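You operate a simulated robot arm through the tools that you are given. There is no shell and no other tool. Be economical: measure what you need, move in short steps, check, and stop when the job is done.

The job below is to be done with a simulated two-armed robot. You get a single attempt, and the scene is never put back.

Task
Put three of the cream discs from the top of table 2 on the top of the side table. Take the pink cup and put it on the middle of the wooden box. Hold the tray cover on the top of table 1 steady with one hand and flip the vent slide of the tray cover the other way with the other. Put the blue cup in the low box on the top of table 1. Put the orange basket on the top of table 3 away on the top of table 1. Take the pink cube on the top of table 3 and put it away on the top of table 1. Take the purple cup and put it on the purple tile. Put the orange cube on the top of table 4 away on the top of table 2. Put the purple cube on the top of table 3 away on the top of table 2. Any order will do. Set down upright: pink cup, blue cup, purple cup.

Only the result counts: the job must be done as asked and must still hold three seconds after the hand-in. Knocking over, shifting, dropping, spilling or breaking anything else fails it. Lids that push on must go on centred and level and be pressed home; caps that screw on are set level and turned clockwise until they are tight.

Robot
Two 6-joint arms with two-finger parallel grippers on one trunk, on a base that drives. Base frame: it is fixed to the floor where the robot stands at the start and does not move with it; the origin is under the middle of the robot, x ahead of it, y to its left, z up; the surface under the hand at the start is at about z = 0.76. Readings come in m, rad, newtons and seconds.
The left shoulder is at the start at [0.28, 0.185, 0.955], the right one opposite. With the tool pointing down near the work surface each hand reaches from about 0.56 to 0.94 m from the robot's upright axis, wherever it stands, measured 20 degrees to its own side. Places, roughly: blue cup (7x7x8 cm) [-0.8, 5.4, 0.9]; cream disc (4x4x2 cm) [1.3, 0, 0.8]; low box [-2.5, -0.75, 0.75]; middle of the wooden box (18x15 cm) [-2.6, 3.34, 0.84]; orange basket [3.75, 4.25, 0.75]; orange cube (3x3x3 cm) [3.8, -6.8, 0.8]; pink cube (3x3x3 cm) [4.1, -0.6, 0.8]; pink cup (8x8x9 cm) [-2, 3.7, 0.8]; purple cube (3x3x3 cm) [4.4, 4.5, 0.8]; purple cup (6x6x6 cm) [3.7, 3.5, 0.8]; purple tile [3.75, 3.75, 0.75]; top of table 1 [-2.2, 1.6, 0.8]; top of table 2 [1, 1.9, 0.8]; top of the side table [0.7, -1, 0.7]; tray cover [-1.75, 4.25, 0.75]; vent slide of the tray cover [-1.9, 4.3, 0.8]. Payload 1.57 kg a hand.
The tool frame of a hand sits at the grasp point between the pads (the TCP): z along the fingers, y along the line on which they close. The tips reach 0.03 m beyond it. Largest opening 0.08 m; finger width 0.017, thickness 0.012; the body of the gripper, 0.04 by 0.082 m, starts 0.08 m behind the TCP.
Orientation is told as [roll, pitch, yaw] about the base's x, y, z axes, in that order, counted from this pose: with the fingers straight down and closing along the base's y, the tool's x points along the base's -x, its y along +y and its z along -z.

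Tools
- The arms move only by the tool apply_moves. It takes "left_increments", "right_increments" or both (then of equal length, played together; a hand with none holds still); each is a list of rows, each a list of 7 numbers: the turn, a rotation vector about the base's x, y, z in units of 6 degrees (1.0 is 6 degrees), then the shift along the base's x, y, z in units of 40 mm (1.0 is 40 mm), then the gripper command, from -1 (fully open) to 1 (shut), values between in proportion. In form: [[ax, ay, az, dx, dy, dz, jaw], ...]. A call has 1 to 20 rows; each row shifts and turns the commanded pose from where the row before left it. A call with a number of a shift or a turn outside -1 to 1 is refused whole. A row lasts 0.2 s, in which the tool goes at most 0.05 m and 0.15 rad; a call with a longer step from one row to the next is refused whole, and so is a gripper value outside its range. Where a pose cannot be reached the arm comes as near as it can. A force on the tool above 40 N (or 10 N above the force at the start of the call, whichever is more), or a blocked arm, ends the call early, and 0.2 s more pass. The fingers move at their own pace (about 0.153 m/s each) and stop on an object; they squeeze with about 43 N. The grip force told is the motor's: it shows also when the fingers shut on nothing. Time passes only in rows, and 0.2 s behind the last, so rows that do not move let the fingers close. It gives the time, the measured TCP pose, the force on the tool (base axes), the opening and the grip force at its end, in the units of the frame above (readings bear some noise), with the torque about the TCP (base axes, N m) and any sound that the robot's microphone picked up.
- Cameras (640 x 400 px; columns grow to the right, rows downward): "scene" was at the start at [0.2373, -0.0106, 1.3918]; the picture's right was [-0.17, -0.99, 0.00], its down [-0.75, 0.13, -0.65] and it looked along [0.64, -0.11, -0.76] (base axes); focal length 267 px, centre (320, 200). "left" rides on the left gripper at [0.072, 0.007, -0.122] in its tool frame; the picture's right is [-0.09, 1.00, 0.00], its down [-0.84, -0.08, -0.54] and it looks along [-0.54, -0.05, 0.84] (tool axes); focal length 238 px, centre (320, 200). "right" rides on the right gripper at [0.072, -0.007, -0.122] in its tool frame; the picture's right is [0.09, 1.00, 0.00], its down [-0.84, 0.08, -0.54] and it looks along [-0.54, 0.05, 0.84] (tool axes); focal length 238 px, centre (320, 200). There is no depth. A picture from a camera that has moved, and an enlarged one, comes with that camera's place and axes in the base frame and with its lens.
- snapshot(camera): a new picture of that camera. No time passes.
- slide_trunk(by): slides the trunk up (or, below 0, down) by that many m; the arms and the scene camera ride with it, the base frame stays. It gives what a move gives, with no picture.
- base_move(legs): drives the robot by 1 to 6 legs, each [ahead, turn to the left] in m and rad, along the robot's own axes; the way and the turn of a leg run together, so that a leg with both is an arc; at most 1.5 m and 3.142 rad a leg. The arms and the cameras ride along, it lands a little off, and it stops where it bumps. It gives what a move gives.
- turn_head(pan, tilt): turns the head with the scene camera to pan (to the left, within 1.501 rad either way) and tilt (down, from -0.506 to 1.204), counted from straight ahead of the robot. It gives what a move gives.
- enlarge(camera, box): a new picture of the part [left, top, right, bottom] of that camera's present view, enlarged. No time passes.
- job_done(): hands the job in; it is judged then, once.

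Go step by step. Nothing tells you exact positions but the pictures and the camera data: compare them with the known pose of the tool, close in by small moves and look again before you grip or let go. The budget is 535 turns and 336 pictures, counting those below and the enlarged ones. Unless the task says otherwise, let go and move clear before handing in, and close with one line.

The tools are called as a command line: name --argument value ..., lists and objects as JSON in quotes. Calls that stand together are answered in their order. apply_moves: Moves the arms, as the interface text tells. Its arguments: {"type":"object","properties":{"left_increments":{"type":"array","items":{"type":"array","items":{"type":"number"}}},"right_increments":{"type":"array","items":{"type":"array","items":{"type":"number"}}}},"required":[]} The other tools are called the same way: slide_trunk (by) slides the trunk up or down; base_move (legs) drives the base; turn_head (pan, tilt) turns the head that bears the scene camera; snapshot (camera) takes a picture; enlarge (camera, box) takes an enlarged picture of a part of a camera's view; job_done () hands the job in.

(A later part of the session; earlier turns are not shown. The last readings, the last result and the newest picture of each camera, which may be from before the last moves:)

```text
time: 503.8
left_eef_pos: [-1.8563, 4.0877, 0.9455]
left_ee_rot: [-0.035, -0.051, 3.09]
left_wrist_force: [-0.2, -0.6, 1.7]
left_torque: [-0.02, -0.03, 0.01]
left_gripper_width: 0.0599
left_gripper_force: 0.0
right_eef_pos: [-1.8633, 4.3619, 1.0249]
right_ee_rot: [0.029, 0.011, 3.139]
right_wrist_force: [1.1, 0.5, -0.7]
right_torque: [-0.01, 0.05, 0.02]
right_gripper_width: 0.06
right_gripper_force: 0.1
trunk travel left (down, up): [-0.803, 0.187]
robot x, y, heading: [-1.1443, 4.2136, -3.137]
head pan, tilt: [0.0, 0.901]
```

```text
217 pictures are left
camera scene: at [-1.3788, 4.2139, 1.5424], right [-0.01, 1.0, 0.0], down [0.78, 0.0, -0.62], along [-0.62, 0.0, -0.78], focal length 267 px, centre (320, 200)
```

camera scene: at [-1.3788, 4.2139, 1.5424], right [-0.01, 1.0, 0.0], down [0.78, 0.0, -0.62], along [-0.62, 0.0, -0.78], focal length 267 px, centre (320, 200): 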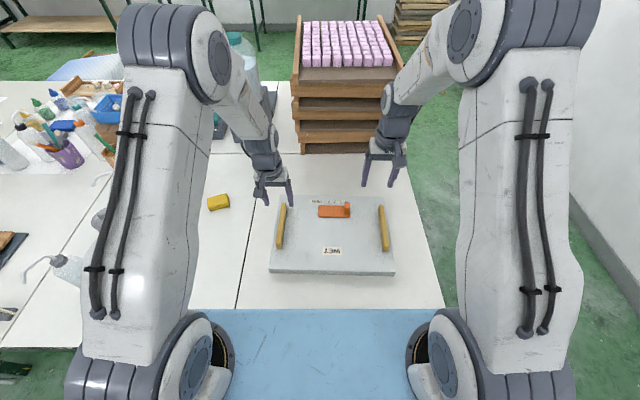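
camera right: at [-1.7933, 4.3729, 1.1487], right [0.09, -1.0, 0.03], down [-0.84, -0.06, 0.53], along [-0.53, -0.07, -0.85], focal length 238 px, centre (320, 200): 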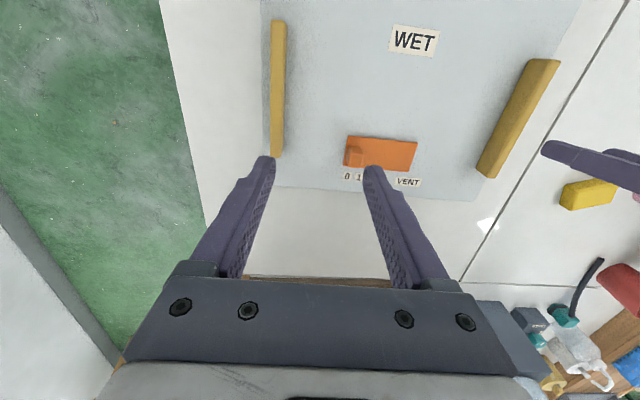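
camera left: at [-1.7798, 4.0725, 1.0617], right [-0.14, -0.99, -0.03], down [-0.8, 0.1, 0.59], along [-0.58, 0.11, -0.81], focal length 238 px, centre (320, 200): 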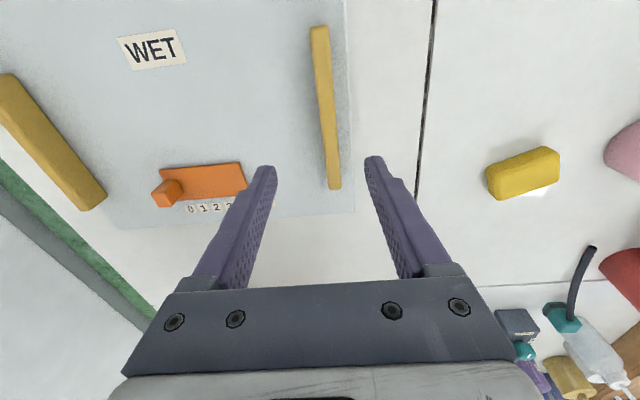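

Bar top is at z of about 0.82 and the knob is at about (-1.922,4.300,0.818). I lower the left hand onto the bar and bring the right hand above the knob.

apply_moves --left_increments '[[0, 0, 0, 0, -0.08, -1, -0.4], [0, 0, 0, 0, 0, -1, -0.4], [0, 0, 0, 0, 0, -0.75, -0.4], [0, 0, 0, 0, 0, -0.15, -0.4], [0, 0, 0, 0, 0, 0, -0.4]]' --right_increments '[[0, 0, 0, -0.4, -0.4, -0.6, -0.4], [0, 0, 0, -0.4, -0.4, -0.6, -0.4], [0, 0, 0, -0.4, -0.4, -0.6, -0.4], [0, 0, 0, -0.3, -0.35, -0.6, -0.4], [0, 0, 0, 0, 0, -0.6, -0.4]]'

snapshot --camera "left"

snapshot --camera "right"

```text
time: 505.0
left_eef_pos: [-1.8567, 4.0835, 0.8279]
left_ee_rot: [-0.037, -0.054, 3.09]
left_wrist_force: [-0.4, 0.1, -0.4]
left_torque: [-0.02, -0.02, 0.01]
left_gripper_width: 0.0561
left_gripper_force: 0.1
right_eef_pos: [-1.922, 4.2997, 0.9048]
right_ee_rot: [0.028, 0.011, 3.141]
right_wrist_force: [-0.3, -0.9, 0.4]
right_torque: [-0.02, -0.02, 0.03]
right_gripper_width: 0.0559
right_gripper_force: 0.1
trunk travel left (down, up): [-0.803, 0.187]
robot x, y, heading: [-1.143, 4.2129, -3.134]
head pan, tilt: [0.0, 0.901]
```

```text
216 pictures are left
camera left: at [-1.7798, 4.0683, 0.9447], right [-0.14, -0.99, -0.03], down [-0.8, 0.1, 0.59], along [-0.58, 0.11, -0.81], focal length 238 px, centre (320, 200)
```

left: 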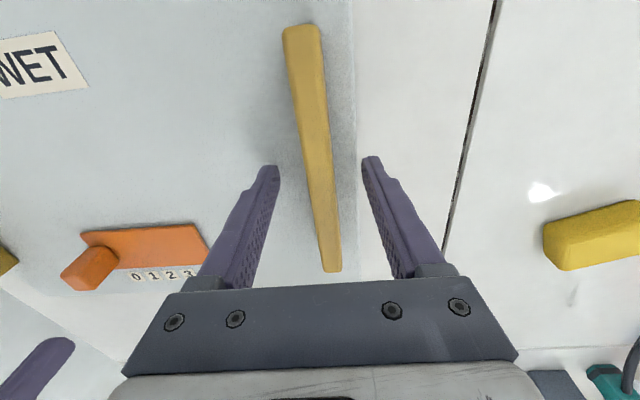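

```text
215 pictures are left
camera right: at [-1.8527, 4.3107, 1.0288], right [0.09, -1.0, 0.03], down [-0.84, -0.06, 0.53], along [-0.53, -0.07, -0.85], focal length 238 px, centre (320, 200)
```

right: 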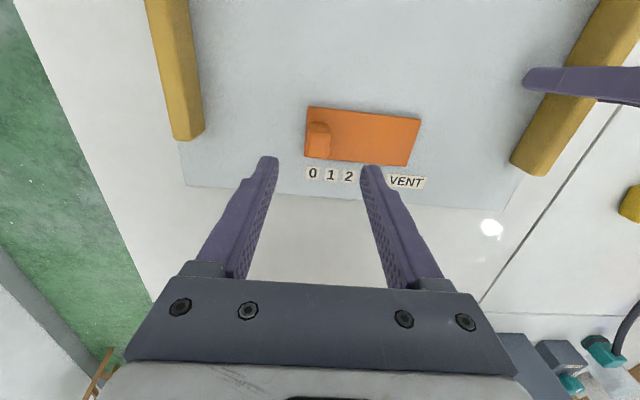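

Both are aligned. I close the left hand on the bar first, then lower the right onto the knob.

apply_moves --left_increments '[[0, 0, 0, 0, 0, 0, 0.2], [0, 0, 0, 0, 0, 0, 1], [0, 0, 0, 0, 0, 0, 1], [0, 0, 0, 0, 0, 0, 1], [0, 0, 0, 0, 0, 0, 1]]' --right_increments '[[0, 0, 0, 0, 0, -0.7, -0.4], [0, 0, 0, 0, 0, -0.7, -0.4], [0, 0, 0, 0, 0, -0.4, -0.4], [0, 0, 0, 0, 0, -0.1, -0.4], [0, 0, 0, 0, 0, 0, -0.4]]'

snapshot --camera "right"

snapshot --camera "left"

```text
time: 506.2
left_eef_pos: [-1.8569, 4.0846, 0.8291]
left_ee_rot: [-0.036, -0.051, 3.091]
left_wrist_force: [0.5, -1.2, -0.5]
left_torque: [-0.91, 0.51, 0.23]
left_gripper_width: 0.0165
left_gripper_force: 32.1
right_eef_pos: [-1.923, 4.301, 0.8292]
right_ee_rot: [0.031, 0.012, 3.141]
right_wrist_force: [-0.1, 0.6, -0.1]
right_torque: [0.02, -0.03, -0.03]
right_gripper_width: 0.056
right_gripper_force: 0.1
trunk travel left (down, up): [-0.803, 0.187]
robot x, y, heading: [-1.143, 4.2141, -3.136]
head pan, tilt: [0.0, 0.901]
```

```text
214 pictures are left
camera right: at [-1.8526, 4.3115, 0.9528], right [0.09, -1.0, 0.03], down [-0.84, -0.06, 0.53], along [-0.53, -0.07, -0.85], focal length 238 px, centre (320, 200)
```

right: 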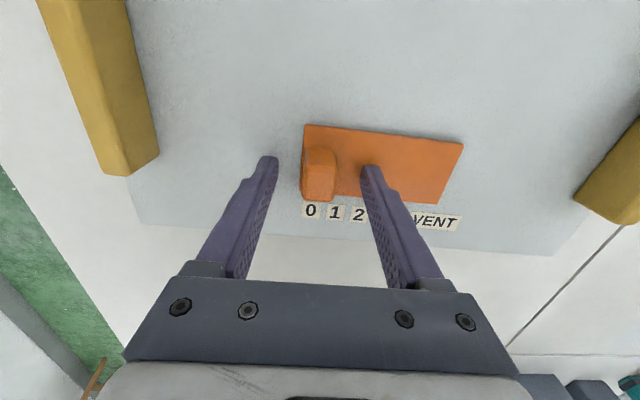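

```text
213 pictures are left
camera left: at [-1.7799, 4.0683, 0.9448], right [-0.14, -0.99, -0.03], down [-0.8, 0.1, 0.59], along [-0.58, 0.11, -0.81], focal length 238 px, centre (320, 200)
```

left: 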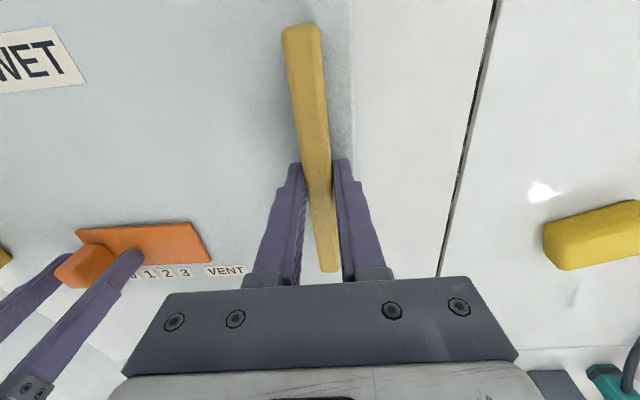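

apply_moves --right_increments '[[0, 0, 0, 0, 0, 0, 0.3], [0, 0, 0, 0, 0, 0, 1], [0, 0, 0, 0, 0, 0, 1], [0, 0, 0, 0, 0, 0, 1]]'

snapshot --camera "right"

```text
time: 507.2
left_eef_pos: [-1.8572, 4.0843, 0.8282]
left_ee_rot: [-0.037, -0.051, 3.091]
left_wrist_force: [0.7, -0.9, -0.1]
left_torque: [-0.95, 0.42, 0.3]
left_gripper_width: 0.0168
left_gripper_force: 32.4
right_eef_pos: [-1.9236, 4.3021, 0.8278]
right_ee_rot: [0.027, 0.013, 3.139]
right_wrist_force: [-0.9, 1.1, -0.4]
right_torque: [1.17, 0.07, -0.54]
right_gripper_width: 0.0201
right_gripper_force: 33.9
trunk travel left (down, up): [-0.803, 0.187]
robot x, y, heading: [-1.1405, 4.2116, -3.14]
head pan, tilt: [0.0, 0.901]
```

```text
212 pictures are left
camera right: at [-1.8525, 4.3116, 0.9528], right [0.09, -1.0, 0.03], down [-0.84, -0.06, 0.53], along [-0.53, -0.07, -0.85], focal length 238 px, centre (320, 200)
```

right: 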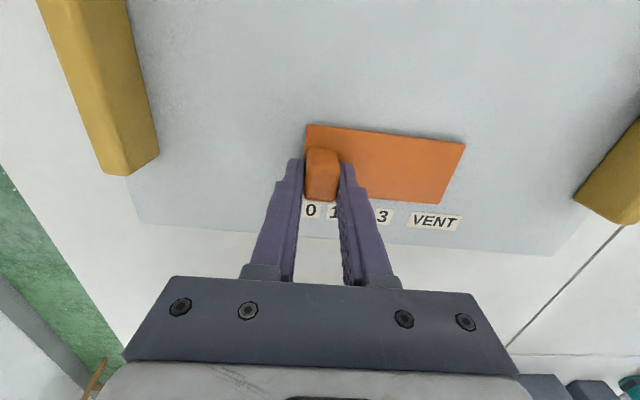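

apply_moves --right_increments '[[0, 0, 0, 0, -0.2, 0, 1], [0, 0, 0, 0, -0.2, 0, 1], [0, 0, 0, 0, -0.2, 0, 1], [0, 0, 0, 0, -0.2, 0, 1], [0, 0, 0, 0, -0.2, 0, 1], [0, 0, 0, 0, -0.2, 0, 1], [0, 0, 0, 0, -0.2, 0, 1], [0, 0, 0, 0, 0, 0, 1]]'

snapshot --camera "right"

```text
time: 509.0
left_eef_pos: [-1.8576, 4.0851, 0.8282]
left_ee_rot: [-0.036, -0.049, 3.091]
left_wrist_force: [6.0, -0.8, 0.5]
left_torque: [-1.0, -0.07, 0.03]
left_gripper_width: 0.0167
left_gripper_force: 31.6
right_eef_pos: [-1.9224, 4.2441, 0.8279]
right_ee_rot: [0.028, 0.01, 3.141]
right_wrist_force: [-7.5, -0.1, 2.2]
right_torque: [1.12, 0.03, -0.56]
right_gripper_width: 0.02
right_gripper_force: 34.5
trunk travel left (down, up): [-0.803, 0.187]
robot x, y, heading: [-1.1451, 4.2132, -3.134]
head pan, tilt: [0.0, 0.901]
```

```text
211 pictures are left
camera right: at [-1.8524, 4.2546, 0.9527], right [0.09, -1.0, 0.03], down [-0.84, -0.06, 0.53], along [-0.53, -0.07, -0.84], focal length 238 px, centre (320, 200)
```

right: 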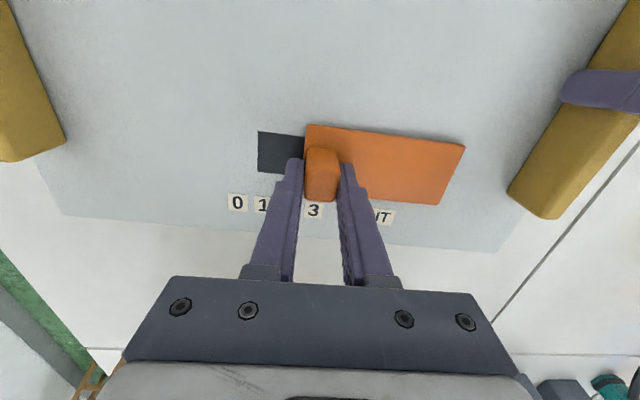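

The knob now stands at "3" and the vent opening shows. I nudge a little further to see whether it's at the end stop.

apply_moves --right_increments '[[0, 0, 0, 0, -0.1, 0, 1], [0, 0, 0, 0, -0.05, 0, 1], [0, 0, 0, 0, 0, 0, 1]]'

snapshot --camera "right"

```text
time: 509.8
left_eef_pos: [-1.8549, 4.0834, 0.8279]
left_ee_rot: [-0.034, -0.048, 3.092]
left_wrist_force: [10.9, -20.4, 5.1]
left_torque: [-1.28, 0.29, 0.05]
left_gripper_width: 0.0166
left_gripper_force: 32.2
right_eef_pos: [-1.9221, 4.241, 0.8279]
right_ee_rot: [0.025, 0.012, 3.141]
right_wrist_force: [-12.7, 24.1, -0.3]
right_torque: [1.5, 0.4, -0.44]
right_gripper_width: 0.0201
right_gripper_force: 33.8
trunk travel left (down, up): [-0.803, 0.187]
robot x, y, heading: [-1.1417, 4.2123, -3.141]
head pan, tilt: [0.0, 0.901]
```

```text
210 pictures are left
camera right: at [-1.8523, 4.251, 0.9528], right [0.09, -1.0, 0.03], down [-0.84, -0.06, 0.53], along [-0.53, -0.07, -0.85], focal length 238 px, centre (320, 200)
```

right: 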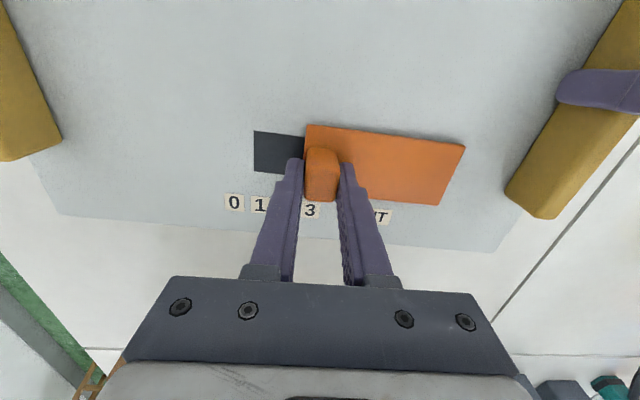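

End stop reached. I relieve the push, release the knob and rise, then release the bar.

apply_moves --right_increments '[[0, 0, 0, 0, 0.09, 0, 1], [0, 0, 0, 0, 0, 0, 0.2], [0, 0, 0, 0, 0, 0, -0.4], [0, 0, 0, 0, 0, 0, -0.5], [0, 0, 0, 0, 0, 0.8, -0.5], [0, 0, 0, 0, 0, 1, -0.5], [0, 0, 0, 0, 0.5, 1, -0.5], [0, 0, 0, 0.4, 0.5, 1, -0.5]]'

apply_moves --left_increments '[[0, 0, 0, 0, 0, 0, 0.4], [0, 0, 0, 0, 0, 0, -0.2], [0, 0, 0, 0, 0, 0, -0.4], [0, 0, 0, 0, 0, 0.8, -0.5], [0, 0, 0, 0, 0, 1, -0.5], [0, 0, 0, 0, 0, 1, -0.5], [0, 0, 0, 0, 0, 1, -0.5]]'

snapshot --camera "scene"

```text
time: 511.6
left_eef_pos: [-1.8569, 4.0847, 0.8284]
left_ee_rot: [-0.034, -0.05, 3.09]
left_wrist_force: [2.8, 1.0, 1.8]
left_torque: [-0.94, 1.02, -0.11]
left_gripper_width: 0.0166
left_gripper_force: 32.2
right_eef_pos: [-1.9039, 4.2828, 0.9811]
right_ee_rot: [0.026, 0.012, 3.142]
right_wrist_force: [0.3, -0.3, -0.1]
right_torque: [0.01, 0.01, -0.01]
right_gripper_width: 0.0601
right_gripper_force: 0.1
trunk travel left (down, up): [-0.803, 0.187]
robot x, y, heading: [-1.1441, 4.2132, -3.134]
head pan, tilt: [0.0, 0.901]
```

```text
time: 513.2
left_eef_pos: [-1.8561, 4.0806, 0.9806]
left_ee_rot: [-0.036, -0.05, 3.089]
left_wrist_force: [0.5, -0.4, -0.2]
left_torque: [0.01, -0.01, 0.0]
left_gripper_width: 0.0603
left_gripper_force: 0.1
right_eef_pos: [-1.9052, 4.2836, 0.9794]
right_ee_rot: [0.029, 0.011, 3.142]
right_wrist_force: [-0.8, 0.2, -0.4]
right_torque: [0.0, -0.01, 0.0]
right_gripper_width: 0.06
right_gripper_force: 0.0
trunk travel left (down, up): [-0.803, 0.187]
robot x, y, heading: [-1.1426, 4.212, -3.136]
head pan, tilt: [0.0, 0.901]
```

```text
209 pictures are left
camera scene: at [-1.3793, 4.2138, 1.5423], right [-0.01, 1.0, 0.0], down [0.78, 0.0, -0.62], along [-0.62, 0.0, -0.78], focal length 267 px, centre (320, 200)
```

scene: 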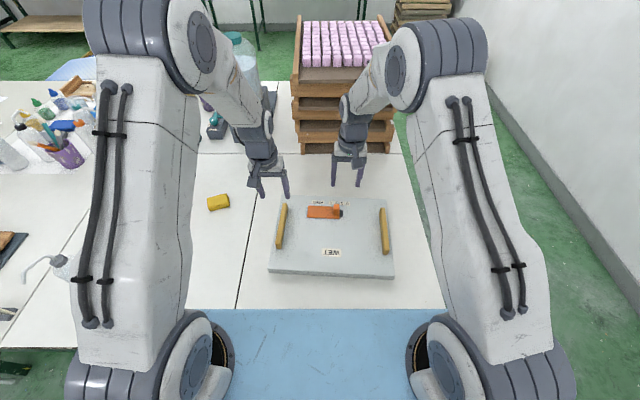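

The vent slide is flipped and the cover is in place. Next the pink cup: I back off, shift south to y of about 3.75, and face table 1 again.

slide_trunk --by 0.15

apply_moves --left_increments '[[0, 0, 0, 0.8, 0, 0.3, -0.5], [0, 0, 0, 0.8, 0, 0.3, -0.5], [0, 0, 0, 0.6, 0, 0.3, -0.5]]' --right_increments '[[0, 0, 0, 0.8, 0.4, 0.3, -0.5], [0, 0, 0, 0.8, 0.4, 0.3, -0.5], [0, 0, 0, 0.8, 0.4, 0.3, -0.5]]'

base_move --legs '[[-0.4, 0], [0, 1.57], [0.45, 0], [0, -1.57], [0.32, 0]]'

snapshot --camera "scene"

```text
time: 515.0
left_eef_pos: [-1.857, 4.0821, 1.1284]
left_ee_rot: [-0.035, -0.051, 3.091]
left_wrist_force: [-0.2, 0.0, 0.4]
left_torque: [-0.03, 0.01, 0.0]
left_gripper_width: 0.0602
left_gripper_force: 0.0
right_eef_pos: [-1.9051, 4.2834, 1.1305]
right_ee_rot: [0.029, 0.01, 3.142]
right_wrist_force: [-0.4, -0.5, 0.2]
right_torque: [-0.02, -0.01, -0.02]
right_gripper_width: 0.06
right_gripper_force: 0.2
trunk travel left (down, up): [-0.953, 0.037]
robot x, y, heading: [-1.1468, 4.2108, -3.133]
head pan, tilt: [0.0, 0.901]
```

```text
time: 515.8
left_eef_pos: [-1.7675, 4.0816, 1.1652]
left_ee_rot: [-0.037, -0.052, 3.09]
left_wrist_force: [-0.1, -0.6, -1.3]
left_torque: [-0.01, 0.0, -0.01]
left_gripper_width: 0.06
left_gripper_force: 0.0
right_eef_pos: [-1.8081, 4.3333, 1.1652]
right_ee_rot: [0.03, 0.013, 3.141]
right_wrist_force: [-1.0, -0.3, 0.5]
right_torque: [0.01, -0.01, -0.01]
right_gripper_width: 0.0602
right_gripper_force: 0.1
trunk travel left (down, up): [-0.953, 0.037]
robot x, y, heading: [-1.1419, 4.2152, -3.134]
head pan, tilt: [0.0, 0.901]
```

```text
time: 530.0
left_eef_pos: [-1.6865, 3.642, 1.1656]
left_ee_rot: [-0.035, -0.051, 3.082]
left_wrist_force: [0.4, 0.3, 0.0]
left_torque: [-0.03, 0.03, -0.04]
left_gripper_width: 0.0599
left_gripper_force: 0.0
right_eef_pos: [-1.7255, 3.8943, 1.1654]
right_ee_rot: [0.027, 0.013, 3.132]
right_wrist_force: [1.0, -0.1, -0.2]
right_torque: [0.02, 0.01, -0.01]
right_gripper_width: 0.0602
right_gripper_force: 0.0
trunk travel left (down, up): [-0.953, 0.037]
robot x, y, heading: [-1.0625, 3.7653, -3.139]
head pan, tilt: [0.0, 0.901]
```

```text
208 pictures are left
camera scene: at [-1.2967, 3.7702, 1.6923], right [0.0, 1.0, 0.0], down [0.78, 0.0, -0.62], along [-0.62, 0.0, -0.78], focal length 267 px, centre (320, 200)
```

scene: 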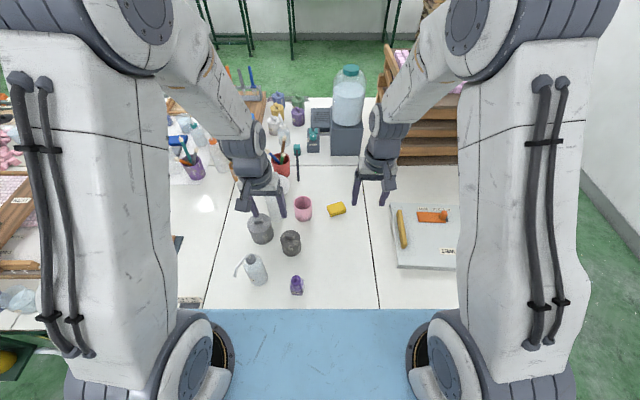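

enlarge --camera "scene" --box '[220, 140, 380, 300]'

snapshot --camera "right"

snapshot --camera "left"

```text
2.50 times, centred on (300, 220) of scene
camera zoom: at [-1.2967, 3.7702, 1.6923], right [0.0, 1.0, 0.0], down [0.78, 0.0, -0.62], along [-0.62, 0.0, -0.78], focal length 668 px, centre (370, 150)
```

zoom: 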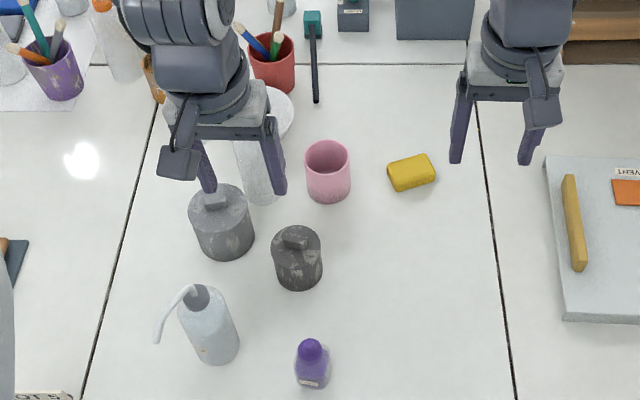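

```text
206 pictures are left
camera right: at [-1.6547, 3.9025, 1.2894], right [0.08, -1.0, 0.03], down [-0.84, -0.06, 0.53], along [-0.53, -0.07, -0.85], focal length 238 px, centre (320, 200)
```

right: 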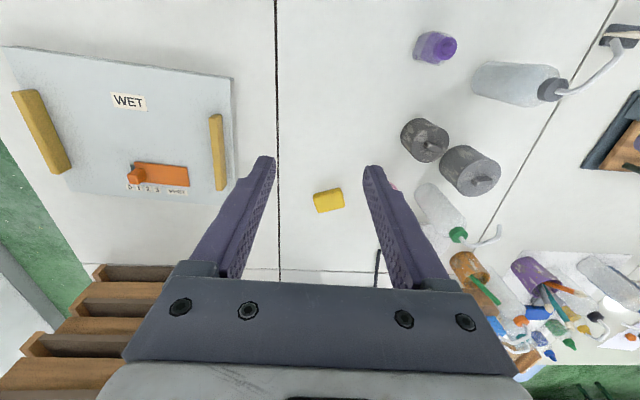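

```text
205 pictures are left
camera left: at [-1.6094, 3.625, 1.2821], right [-0.15, -0.99, -0.03], down [-0.8, 0.11, 0.59], along [-0.58, 0.11, -0.81], focal length 238 px, centre (320, 200)
```

left: 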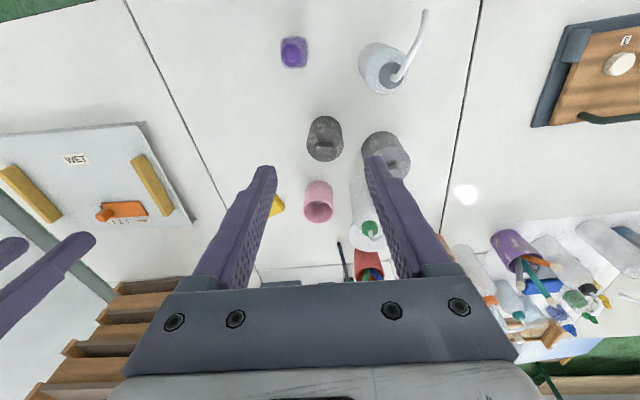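

enlarge --camera "right" --box '[0, 40, 260, 220]'

enlarge --camera "scene" --box '[380, 180, 480, 280]'

```text
2.22 times, centred on (130, 130) of right
camera zoom: at [-1.6547, 3.9025, 1.2894], right [0.08, -1.0, 0.03], down [-0.84, -0.06, 0.53], along [-0.53, -0.07, -0.85], focal length 530 px, centre (742, 356)
```

zoom: 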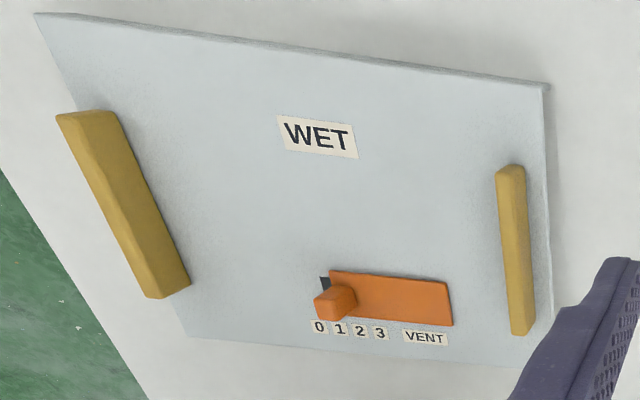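

```text
4.00 times, centred on (430, 230) of scene
camera zoom: at [-1.2967, 3.7702, 1.6923], right [0.0, 1.0, 0.0], down [0.78, 0.0, -0.62], along [-0.62, 0.0, -0.78], focal length 1069 px, centre (-120, 80)
```

zoom: 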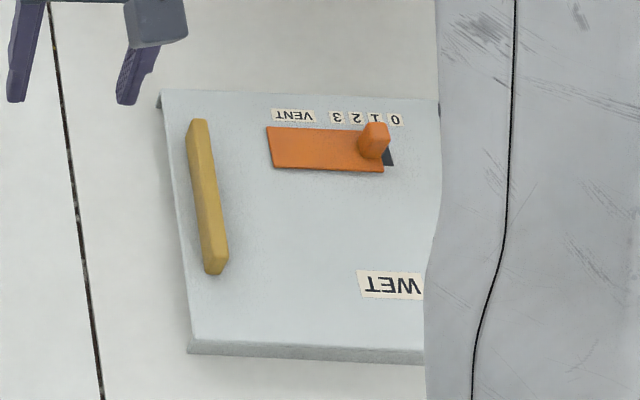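

The enlarged view shows the slide crept back to about "1" on release, so it has to be redone. I return to the tray cover and this time push the knob from one side with closed fingers.

base_move --legs '[[-0.32, 0], [0, -1.57], [0.44, 0], [0, 1.57], [0.4, 0]]'

slide_trunk --by -0.15

snapshot --camera "left"

snapshot --camera "right"

```text
time: 544.2
left_eef_pos: [-1.7627, 4.1038, 1.1657]
left_ee_rot: [-0.036, -0.049, 3.064]
left_wrist_force: [0.0, 0.2, 1.1]
left_torque: [-0.03, -0.01, 0.02]
left_gripper_width: 0.0599
left_gripper_force: 0.1
right_eef_pos: [-1.7966, 4.3558, 1.1658]
right_ee_rot: [0.029, 0.013, 3.115]
right_wrist_force: [0.4, 0.2, -0.6]
right_torque: [0.0, 0.0, -0.02]
right_gripper_width: 0.0601
right_gripper_force: 0.1
trunk travel left (down, up): [-0.953, 0.037]
robot x, y, heading: [-1.1357, 4.217, 3.123]
head pan, tilt: [0.0, 0.901]
```

```text
time: 546.0
left_eef_pos: [-1.7624, 4.1034, 1.0154]
left_ee_rot: [-0.036, -0.053, 3.064]
left_wrist_force: [0.0, -0.6, -0.8]
left_torque: [0.02, 0.01, 0.01]
left_gripper_width: 0.0602
left_gripper_force: 0.1
right_eef_pos: [-1.797, 4.3561, 1.0152]
right_ee_rot: [0.028, 0.011, 3.114]
right_wrist_force: [-0.2, 0.1, 0.4]
right_torque: [0.01, 0.0, -0.02]
right_gripper_width: 0.0601
right_gripper_force: 0.2
trunk travel left (down, up): [-0.803, 0.187]
robot x, y, heading: [-1.1354, 4.2178, 3.122]
head pan, tilt: [0.0, 0.901]
```

```text
202 pictures are left
camera left: at [-1.6859, 4.0859, 1.1323], right [-0.17, -0.98, -0.03], down [-0.8, 0.12, 0.59], along [-0.57, 0.12, -0.81], focal length 238 px, centre (320, 200)
```

left: 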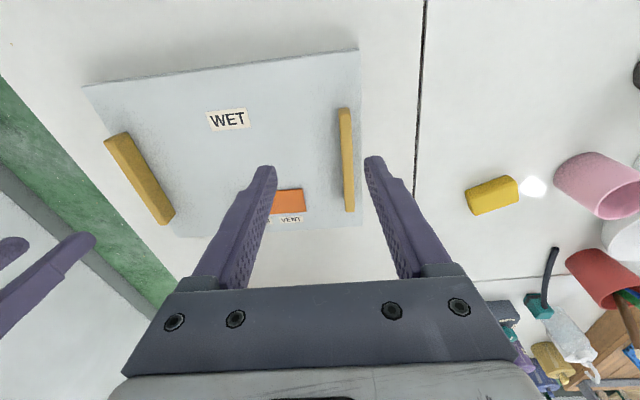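

```text
201 pictures are left
camera right: at [-1.7263, 4.3642, 1.1395], right [0.06, -1.0, 0.03], down [-0.85, -0.04, 0.53], along [-0.53, -0.06, -0.85], focal length 238 px, centre (320, 200)
```

right: 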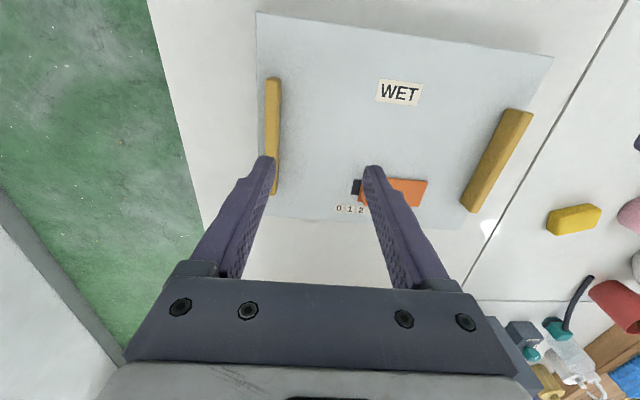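

apply_moves --left_increments '[[0, 0, 0.2, -0.6, -0.15, -0.9, -0.4], [0, 0, 0, -0.6, -0.15, -0.9, -0.4], [0, 0, 0, -0.6, -0.15, -0.9, -0.4], [0, 0, 0, -0.4, -0.05, -0.9, -0.4], [0, 0, 0, 0, 0, -0.8, -0.4], [0, 0, 0, 0, 0, -0.28, -0.4], [0, 0, 0, 0, 0, 0, -0.4]]' --right_increments '[[0, 0, 0, -0.7, 0, -0.4, 1], [0, 0, 0, -0.7, 0, -0.4, 1], [0, 0, 0, -0.7, 0, -0.4, 1], [0, 0, 0, -0.7, 0, -0.4, 1], [0, 0, 0, -0.3, 0, -0.4, 1], [0, 0, 0, 0, 0, 0, 1], [0, 0, 0, 0, 0, 0, 1]]'

snapshot --camera "left"

snapshot --camera "right"

```text
time: 547.6
left_eef_pos: [-1.8498, 4.0847, 0.8276]
left_ee_rot: [-0.035, -0.054, 3.085]
left_wrist_force: [1.1, 0.5, -0.8]
left_torque: [-0.02, -0.01, -0.04]
left_gripper_width: 0.0558
left_gripper_force: 0.0
right_eef_pos: [-1.922, 4.357, 0.9349]
right_ee_rot: [0.028, 0.011, 3.115]
right_wrist_force: [0.3, 0.2, 0.6]
right_torque: [0.0, 0.03, -0.04]
right_gripper_width: 0.0
right_gripper_force: 21.4
trunk travel left (down, up): [-0.803, 0.187]
robot x, y, heading: [-1.137, 4.224, 3.126]
head pan, tilt: [0.0, 0.901]
```

```text
200 pictures are left
camera left: at [-1.7734, 4.0682, 0.9451], right [-0.15, -0.99, -0.03], down [-0.8, 0.1, 0.59], along [-0.58, 0.11, -0.81], focal length 238 px, centre (320, 200)
```

left: 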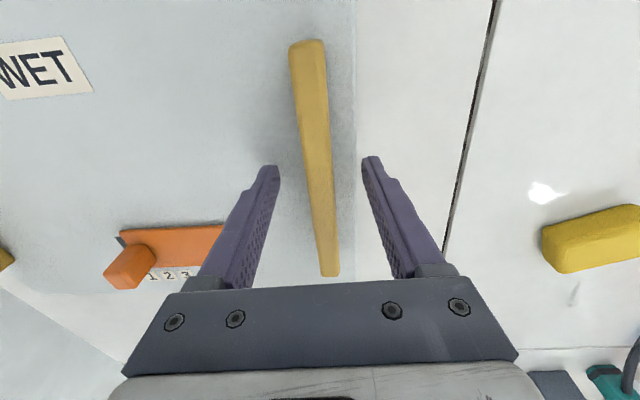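

```text
199 pictures are left
camera right: at [-1.8517, 4.3642, 1.0585], right [0.06, -1.0, 0.03], down [-0.85, -0.04, 0.53], along [-0.53, -0.06, -0.85], focal length 238 px, centre (320, 200)
```

right: 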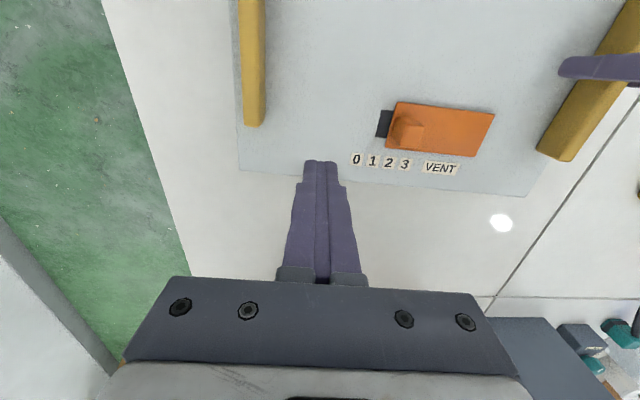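

enlarge --camera "right" --box '[300, 70, 540, 220]'

```text
2.67 times, centred on (420, 145) of right
camera zoom: at [-1.8517, 4.3642, 1.0585], right [0.06, -1.0, 0.03], down [-0.85, -0.04, 0.53], along [-0.53, -0.06, -0.85], focal length 636 px, centre (53, 347)
```

zoom: 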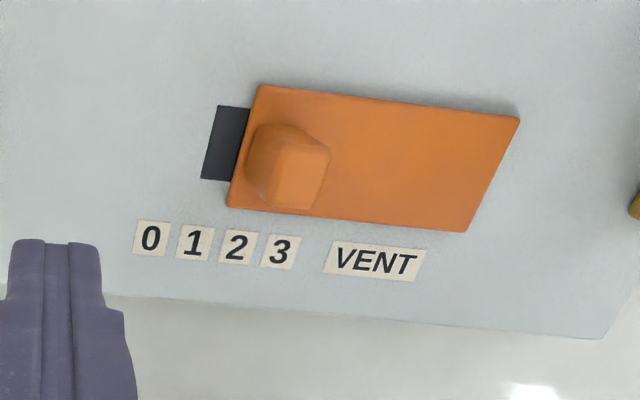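

The slide stands around "2". I grip the bar again, put the closed right fingers beside the knob, and push it to the stop.

apply_moves --left_increments '[[0, 0, 0, 0, 0, 0, 0.2], [0, 0, 0, 0, 0, 0, 1], [0, 0, 0, 0, 0, 0, 1], [0, 0, 0, 0, 0, 0, 1], [0, 0, 0, 0, 0, 0, 1]]' --right_increments '[[0, 0, 0, -0.1, -0.8, -0.8, 1], [0, 0, 0, 0, 0, -0.8, 1], [0, 0, 0, 0, 0, -0.8, 1], [0, 0, 0, 0, 0, -0.3, 1], [0, 0, 0, 0, 0, 0, 1]]'

snapshot --camera "right"

```text
time: 548.8
left_eef_pos: [-1.8496, 4.0849, 0.8273]
left_ee_rot: [-0.035, -0.051, 3.086]
left_wrist_force: [-0.8, -0.4, -0.3]
left_torque: [-0.94, 0.18, 0.01]
left_gripper_width: 0.0166
left_gripper_force: 31.7
right_eef_pos: [-1.9258, 4.3238, 0.8274]
right_ee_rot: [0.029, 0.013, 3.115]
right_wrist_force: [0.6, -0.1, 0.5]
right_torque: [-0.02, 0.05, 0.01]
right_gripper_width: 0.0
right_gripper_force: 21.5
trunk travel left (down, up): [-0.803, 0.187]
robot x, y, heading: [-1.1384, 4.2178, 3.12]
head pan, tilt: [0.0, 0.901]
```

```text
197 pictures are left
camera right: at [-1.8554, 4.3314, 0.9508], right [0.06, -1.0, 0.03], down [-0.84, -0.04, 0.53], along [-0.53, -0.06, -0.85], focal length 238 px, centre (320, 200)
```

right: 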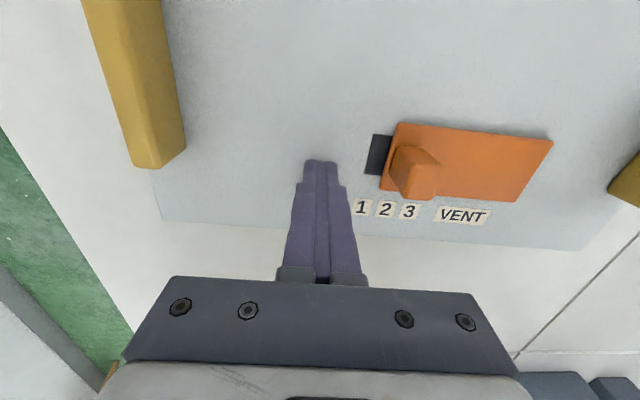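

apply_moves --right_increments '[[0, 0, 0, 0, -0.2, 0, 1], [0, 0, 0, 0, -0.2, 0, 1], [0, 0, 0, 0, -0.2, 0, 1], [0, 0, 0, 0, -0.2, 0, 1], [0, 0, 0, 0, -0.2, 0, 1], [0, 0, 0, 0, -0.2, 0, 1], [0, 0, 0, 0, -0.2, 0, 1], [0, 0, 0, 0, -0.1, 0, 1], [0, 0, 0, 0, 0, 0, 1]]'

snapshot --camera "right"

```text
time: 550.8
left_eef_pos: [-1.85, 4.0845, 0.8281]
left_ee_rot: [-0.034, -0.05, 3.085]
left_wrist_force: [1.4, -7.0, -0.2]
left_torque: [-1.09, 0.06, 0.13]
left_gripper_width: 0.0166
left_gripper_force: 31.7
right_eef_pos: [-1.9243, 4.2662, 0.8274]
right_ee_rot: [0.027, 0.012, 3.112]
right_wrist_force: [-1.1, 7.8, 4.1]
right_torque: [0.18, 0.0, -0.01]
right_gripper_width: 0.0002
right_gripper_force: 21.3
trunk travel left (down, up): [-0.803, 0.187]
robot x, y, heading: [-1.1396, 4.2205, 3.128]
head pan, tilt: [0.0, 0.901]
```

```text
196 pictures are left
camera right: at [-1.8541, 4.2725, 0.9517], right [0.06, -1.0, 0.03], down [-0.85, -0.04, 0.53], along [-0.53, -0.06, -0.85], focal length 238 px, centre (320, 200)
```

right: 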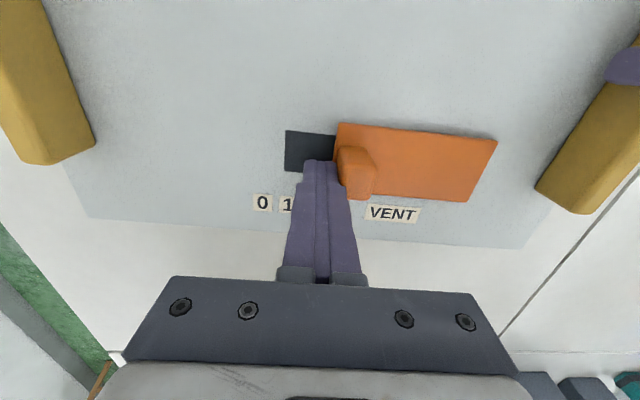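

apply_moves --right_increments '[[0, 0, 0, 0, -0.1, 0, 1], [0, 0, 0, 0, -0.06, 0, 1], [0, 0, 0, 0, 0, 0, 1]]'

apply_moves --right_increments '[[0, 0, 0, 0, 0.15, 0, 1], [0, 0, 0, 0, 0.2, 0, 1], [0, 0, 0, 0, 0.3, 0, 1], [0, 0, 0, 0, 0, 0, 1]]'

snapshot --camera "right"

```text
time: 551.6
left_eef_pos: [-1.8501, 4.084, 0.8283]
left_ee_rot: [-0.033, -0.048, 3.086]
left_wrist_force: [10.1, -30.3, -0.4]
left_torque: [-1.47, 0.54, 0.43]
left_gripper_width: 0.0164
left_gripper_force: 31.7
right_eef_pos: [-1.924, 4.2609, 0.8263]
right_ee_rot: [0.024, 0.01, 3.114]
right_wrist_force: [-9.7, 32.2, -0.5]
right_torque: [0.87, 0.23, -0.11]
right_gripper_width: 0.0
right_gripper_force: 21.2
trunk travel left (down, up): [-0.803, 0.187]
robot x, y, heading: [-1.1356, 4.2205, 3.121]
head pan, tilt: [0.0, 0.901]
```

```text
time: 552.6
left_eef_pos: [-1.8517, 4.0853, 0.8283]
left_ee_rot: [-0.034, -0.054, 3.083]
left_wrist_force: [-1.9, 0.4, -4.0]
left_torque: [-0.86, 0.09, 0.15]
left_gripper_width: 0.0164
left_gripper_force: 31.8
right_eef_pos: [-1.924, 4.2824, 0.8271]
right_ee_rot: [0.026, 0.013, 3.116]
right_wrist_force: [3.0, -0.4, 8.1]
right_torque: [-0.03, -0.06, -0.01]
right_gripper_width: 0.0
right_gripper_force: 21.5
trunk travel left (down, up): [-0.803, 0.187]
robot x, y, heading: [-1.1359, 4.2193, 3.121]
head pan, tilt: [0.0, 0.901]
```

```text
195 pictures are left
camera right: at [-1.8536, 4.2919, 0.9516], right [0.07, -1.0, 0.03], down [-0.85, -0.04, 0.53], along [-0.53, -0.06, -0.85], focal length 238 px, centre (320, 200)
```

right: 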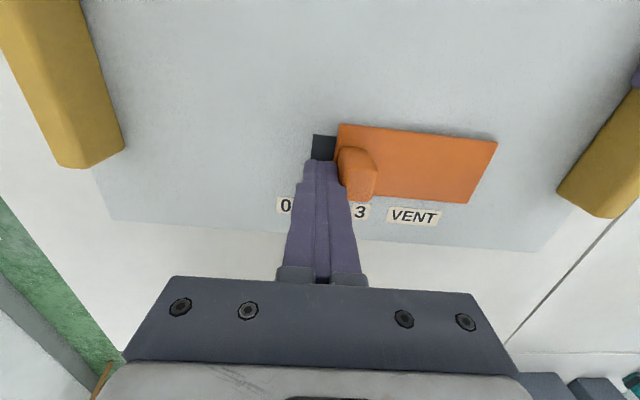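

The fingertips were pressing on the slide plate and dragging it along. I raise 8 mm, push again, and then lift straight up before moving away.

apply_moves --right_increments '[[0, 0, 0, 0, 0, 0.2, 1], [0, 0, 0, 0, 0.15, 0, 1], [0, 0, 0, 0, -0.2, 0, 1], [0, 0, 0, 0, -0.2, 0, 1], [0, 0, 0, 0, -0.2, 0, 1], [0, 0, 0, 0, -0.1, 0, 1], [0, 0, 0, 0, 0, 0, 1]]'

snapshot --camera "right"

```text
time: 554.2
left_eef_pos: [-1.8503, 4.0831, 0.8277]
left_ee_rot: [-0.035, -0.049, 3.086]
left_wrist_force: [2.7, -11.1, 0.6]
left_torque: [-1.13, 0.92, 0.21]
left_gripper_width: 0.0165
left_gripper_force: 31.4
right_eef_pos: [-1.9244, 4.2629, 0.8347]
right_ee_rot: [0.025, 0.013, 3.113]
right_wrist_force: [-2.8, 13.2, -1.2]
right_torque: [0.44, 0.08, -0.08]
right_gripper_width: 0.0
right_gripper_force: 21.5
trunk travel left (down, up): [-0.803, 0.187]
robot x, y, heading: [-1.1364, 4.2207, 3.12]
head pan, tilt: [0.0, 0.901]
```

```text
194 pictures are left
camera right: at [-1.8546, 4.2713, 0.9591], right [0.06, -1.0, 0.03], down [-0.85, -0.04, 0.53], along [-0.53, -0.06, -0.85], focal length 238 px, centre (320, 200)
```

right: 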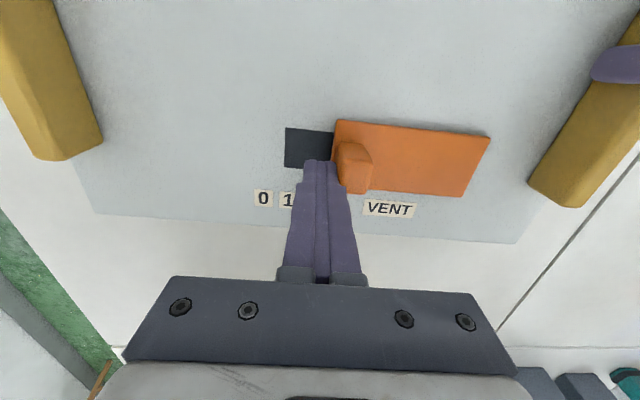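

Pushed to about the stop with the tips clear of the plate. I ease off a little, check, and lift straight up.

apply_moves --right_increments '[[0, 0, 0, 0, -0.05, 0, 1], [0, 0, 0, 0, 0, 0, 1], [0, 0, 0, 0, 0.08, 0, 1], [0, 0, 0, 0, 0.1, 0, 1], [0, 0, 0, 0, 0.1, 0, 1], [0, 0, 0, 0, 0, 0, 1]]'

snapshot --camera "right"

```text
time: 555.6
left_eef_pos: [-1.8498, 4.0852, 0.8278]
left_ee_rot: [-0.036, -0.052, 3.084]
left_wrist_force: [0.4, 0.8, 0.2]
left_torque: [-1.0, -0.52, 0.2]
left_gripper_width: 0.0165
left_gripper_force: 31.5
right_eef_pos: [-1.9244, 4.2704, 0.8342]
right_ee_rot: [0.027, 0.012, 3.115]
right_wrist_force: [0.5, -0.5, 0.4]
right_torque: [-0.01, -0.02, -0.01]
right_gripper_width: 0.0002
right_gripper_force: 21.2
trunk travel left (down, up): [-0.803, 0.187]
robot x, y, heading: [-1.1397, 4.2195, 3.123]
head pan, tilt: [0.0, 0.901]
```

```text
193 pictures are left
camera right: at [-1.8544, 4.2783, 0.9594], right [0.07, -1.0, 0.03], down [-0.84, -0.04, 0.53], along [-0.53, -0.06, -0.85], focal length 238 px, centre (320, 200)
```

right: 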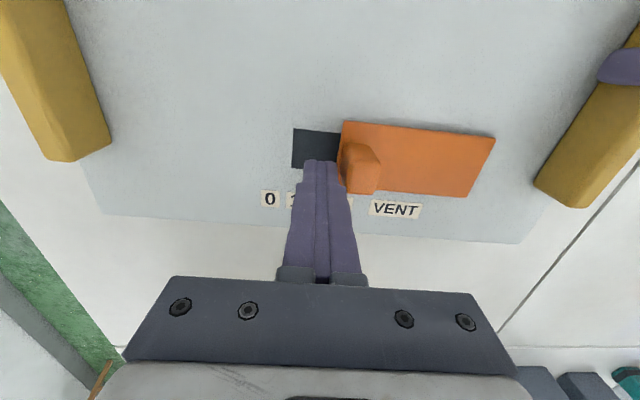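

apply_moves --right_increments '[[0, 0, 0, 0, 0, 0.5, 1], [0, 0, 0, 0, 0, 0.8, 1], [0, 0, 0, 0, 0, 1, 1], [0, 0, 0, 0, 0, 1, 1], [0, 0, 0, 0, 0.5, 0.8, 1]]'

apply_moves --left_increments '[[0, 0, 0, 0, 0, 0, 0.5], [0, 0, 0, 0, 0, 0, 0.2], [0, 0, 0, 0, 0, 0, 0], [0, 0, 0, 0, 0, 0.2, 0], [0, 0, 0, 0, 0, 0.6, -0.3], [0, 0, 0, 0, 0, 1, -0.5], [0, 0, 0, 0, 0, 1, -0.5], [0, 0, 0, 0, 0, 1, -0.5]]'

enlarge --camera "scene" --box '[260, 170, 400, 290]'

snapshot --camera "right"

```text
time: 556.8
left_eef_pos: [-1.8502, 4.0847, 0.829]
left_ee_rot: [-0.037, -0.052, 3.085]
left_wrist_force: [1.4, -0.5, 0.1]
left_torque: [-1.05, 0.58, -0.09]
left_gripper_width: 0.0169
left_gripper_force: 31.0
right_eef_pos: [-1.9249, 4.2896, 0.9988]
right_ee_rot: [0.028, 0.015, 3.114]
right_wrist_force: [-0.6, -0.1, -0.1]
right_torque: [-0.03, 0.02, 0.02]
right_gripper_width: 0.0
right_gripper_force: 21.8
trunk travel left (down, up): [-0.803, 0.187]
robot x, y, heading: [-1.1395, 4.2191, 3.121]
head pan, tilt: [0.0, 0.901]
```

```text
time: 558.6
left_eef_pos: [-1.8509, 4.0846, 0.9811]
left_ee_rot: [-0.035, -0.05, 3.083]
left_wrist_force: [-0.5, 0.1, -0.1]
left_torque: [0.01, 0.01, 0.01]
left_gripper_width: 0.0601
left_gripper_force: 0.0
right_eef_pos: [-1.9249, 4.2897, 0.9987]
right_ee_rot: [0.027, 0.012, 3.116]
right_wrist_force: [-0.2, 0.0, -0.5]
right_torque: [0.02, -0.01, 0.0]
right_gripper_width: 0.0
right_gripper_force: 20.8
trunk travel left (down, up): [-0.803, 0.187]
robot x, y, heading: [-1.1359, 4.2213, 3.122]
head pan, tilt: [0.0, 0.901]
```

```text
3.33 times, centred on (330, 230) of scene
camera zoom: at [-1.3709, 4.2258, 1.5423], right [0.02, 1.0, 0.0], down [0.78, -0.02, -0.62], along [-0.62, 0.01, -0.78], focal length 891 px, centre (287, 100)
```

zoom: 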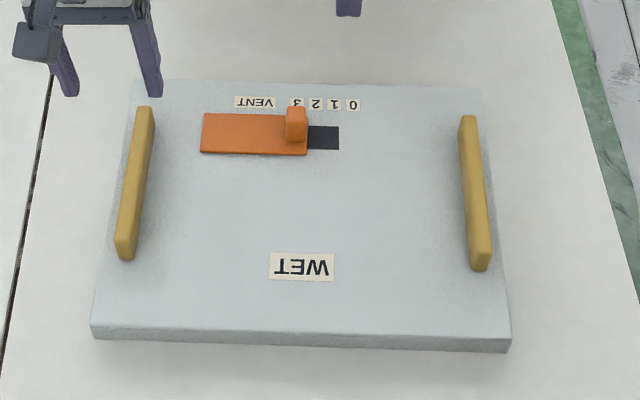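

```text
191 pictures are left
camera right: at [-1.8543, 4.298, 1.1228], right [0.06, -1.0, 0.03], down [-0.85, -0.04, 0.53], along [-0.53, -0.06, -0.85], focal length 238 px, centre (320, 200)
```

right: 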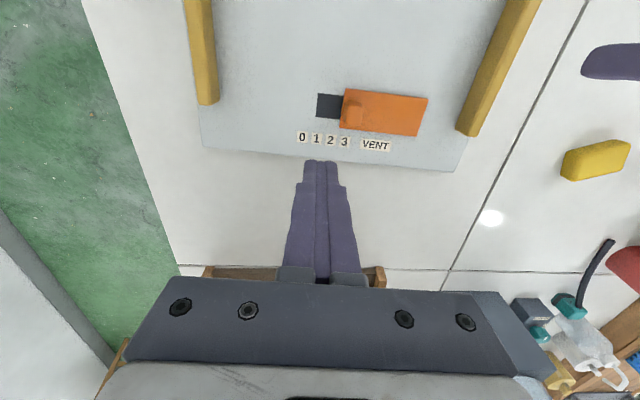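

The slide now rests at "3" with the vent open, and the cover is in place. I raise the trunk and go back to the pink cup.

slide_trunk --by 0.16

apply_moves --left_increments '[[0, 0, 0, 0.8, -0.5, 0.3, -0.5], [0, 0, 0, 0.8, -0.5, 0.3, -0.5], [0, 0, 0, 0.6, -0.5, 0.3, -0.5], [0, 0, 0, 0.3, -0.5, 0.3, -0.5]]' --right_increments '[[0, 0, 0, 0.8, 0.4, 0.3, -1], [0, 0, 0, 0.8, 0.4, 0.3, -1], [0, 0, 0, 0.8, 0.4, 0.3, -1], [0, 0, 0, 0.8, 0, 0, -1]]'

base_move --legs '[[-0.4, 0], [0, 1.57], [0.42, 0], [0, -1.57], [0.34, 0]]'

snapshot --camera "scene"

snapshot --camera "right"

```text
time: 560.4
left_eef_pos: [-1.8513, 4.0846, 1.1407]
left_ee_rot: [-0.035, -0.051, 3.086]
left_wrist_force: [0.8, -0.4, 0.0]
left_torque: [0.01, 0.01, 0.01]
left_gripper_width: 0.06
left_gripper_force: 0.1
right_eef_pos: [-1.9232, 4.2897, 1.1592]
right_ee_rot: [0.027, 0.012, 3.116]
right_wrist_force: [0.3, 0.4, 1.3]
right_torque: [0.0, 0.0, 0.02]
right_gripper_width: 0.0001
right_gripper_force: 21.6
trunk travel left (down, up): [-0.963, 0.027]
robot x, y, heading: [-1.1338, 4.217, 3.123]
head pan, tilt: [0.0, 0.901]
```

```text
time: 561.4
left_eef_pos: [-1.7518, 4.0063, 1.1883]
left_ee_rot: [-0.038, -0.053, 3.086]
left_wrist_force: [-0.2, 0.3, 0.0]
left_torque: [0.03, 0.0, -0.03]
left_gripper_width: 0.06
left_gripper_force: 0.1
right_eef_pos: [-1.7969, 4.3372, 1.1942]
right_ee_rot: [0.027, 0.013, 3.113]
right_wrist_force: [-0.1, -0.6, 0.5]
right_torque: [0.02, 0.03, 0.0]
right_gripper_width: 0.08
right_gripper_force: 0.1
trunk travel left (down, up): [-0.963, 0.027]
robot x, y, heading: [-1.1372, 4.217, 3.122]
head pan, tilt: [0.0, 0.901]
```

```text
time: 575.6
left_eef_pos: [-1.6923, 3.569, 1.1871]
left_ee_rot: [-0.037, -0.052, 3.094]
left_wrist_force: [0.3, -1.0, -0.3]
left_torque: [0.04, -0.01, -0.01]
left_gripper_width: 0.06
left_gripper_force: 0.1
right_eef_pos: [-1.7416, 3.9015, 1.1947]
right_ee_rot: [0.029, 0.013, 3.123]
right_wrist_force: [0.0, -0.6, 0.0]
right_torque: [0.01, 0.03, 0.03]
right_gripper_width: 0.08
right_gripper_force: 0.1
trunk travel left (down, up): [-0.963, 0.027]
robot x, y, heading: [-1.0769, 3.7876, 3.133]
head pan, tilt: [0.0, 0.901]
```

```text
190 pictures are left
camera scene: at [-1.3132, 3.7918, 1.7023], right [0.01, 1.0, 0.0], down [0.78, -0.01, -0.62], along [-0.62, 0.01, -0.78], focal length 267 px, centre (320, 200)
```

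scene: 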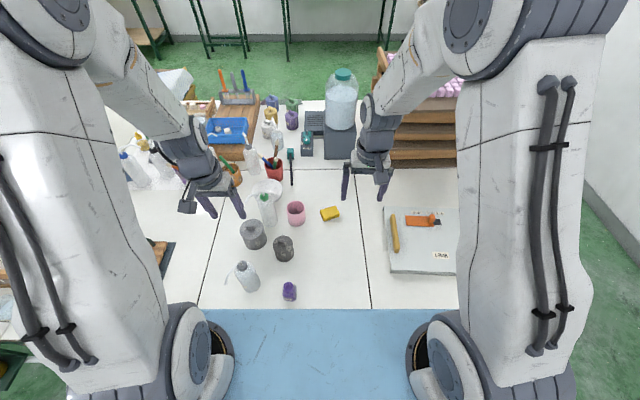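

```text
189 pictures are left
camera right: at [-1.6708, 3.9091, 1.3185], right [0.07, -1.0, 0.03], down [-0.84, -0.05, 0.53], along [-0.53, -0.06, -0.85], focal length 238 px, centre (320, 200)
```

right: 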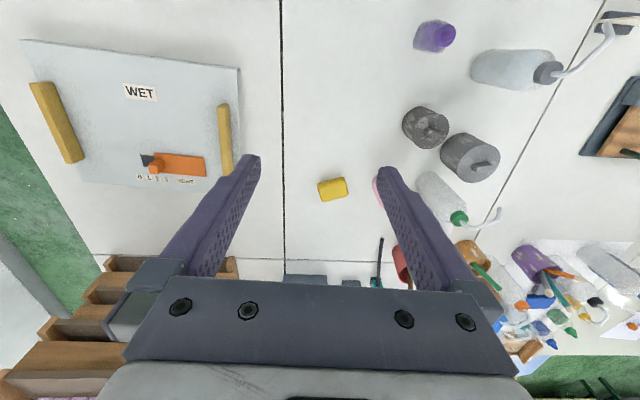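

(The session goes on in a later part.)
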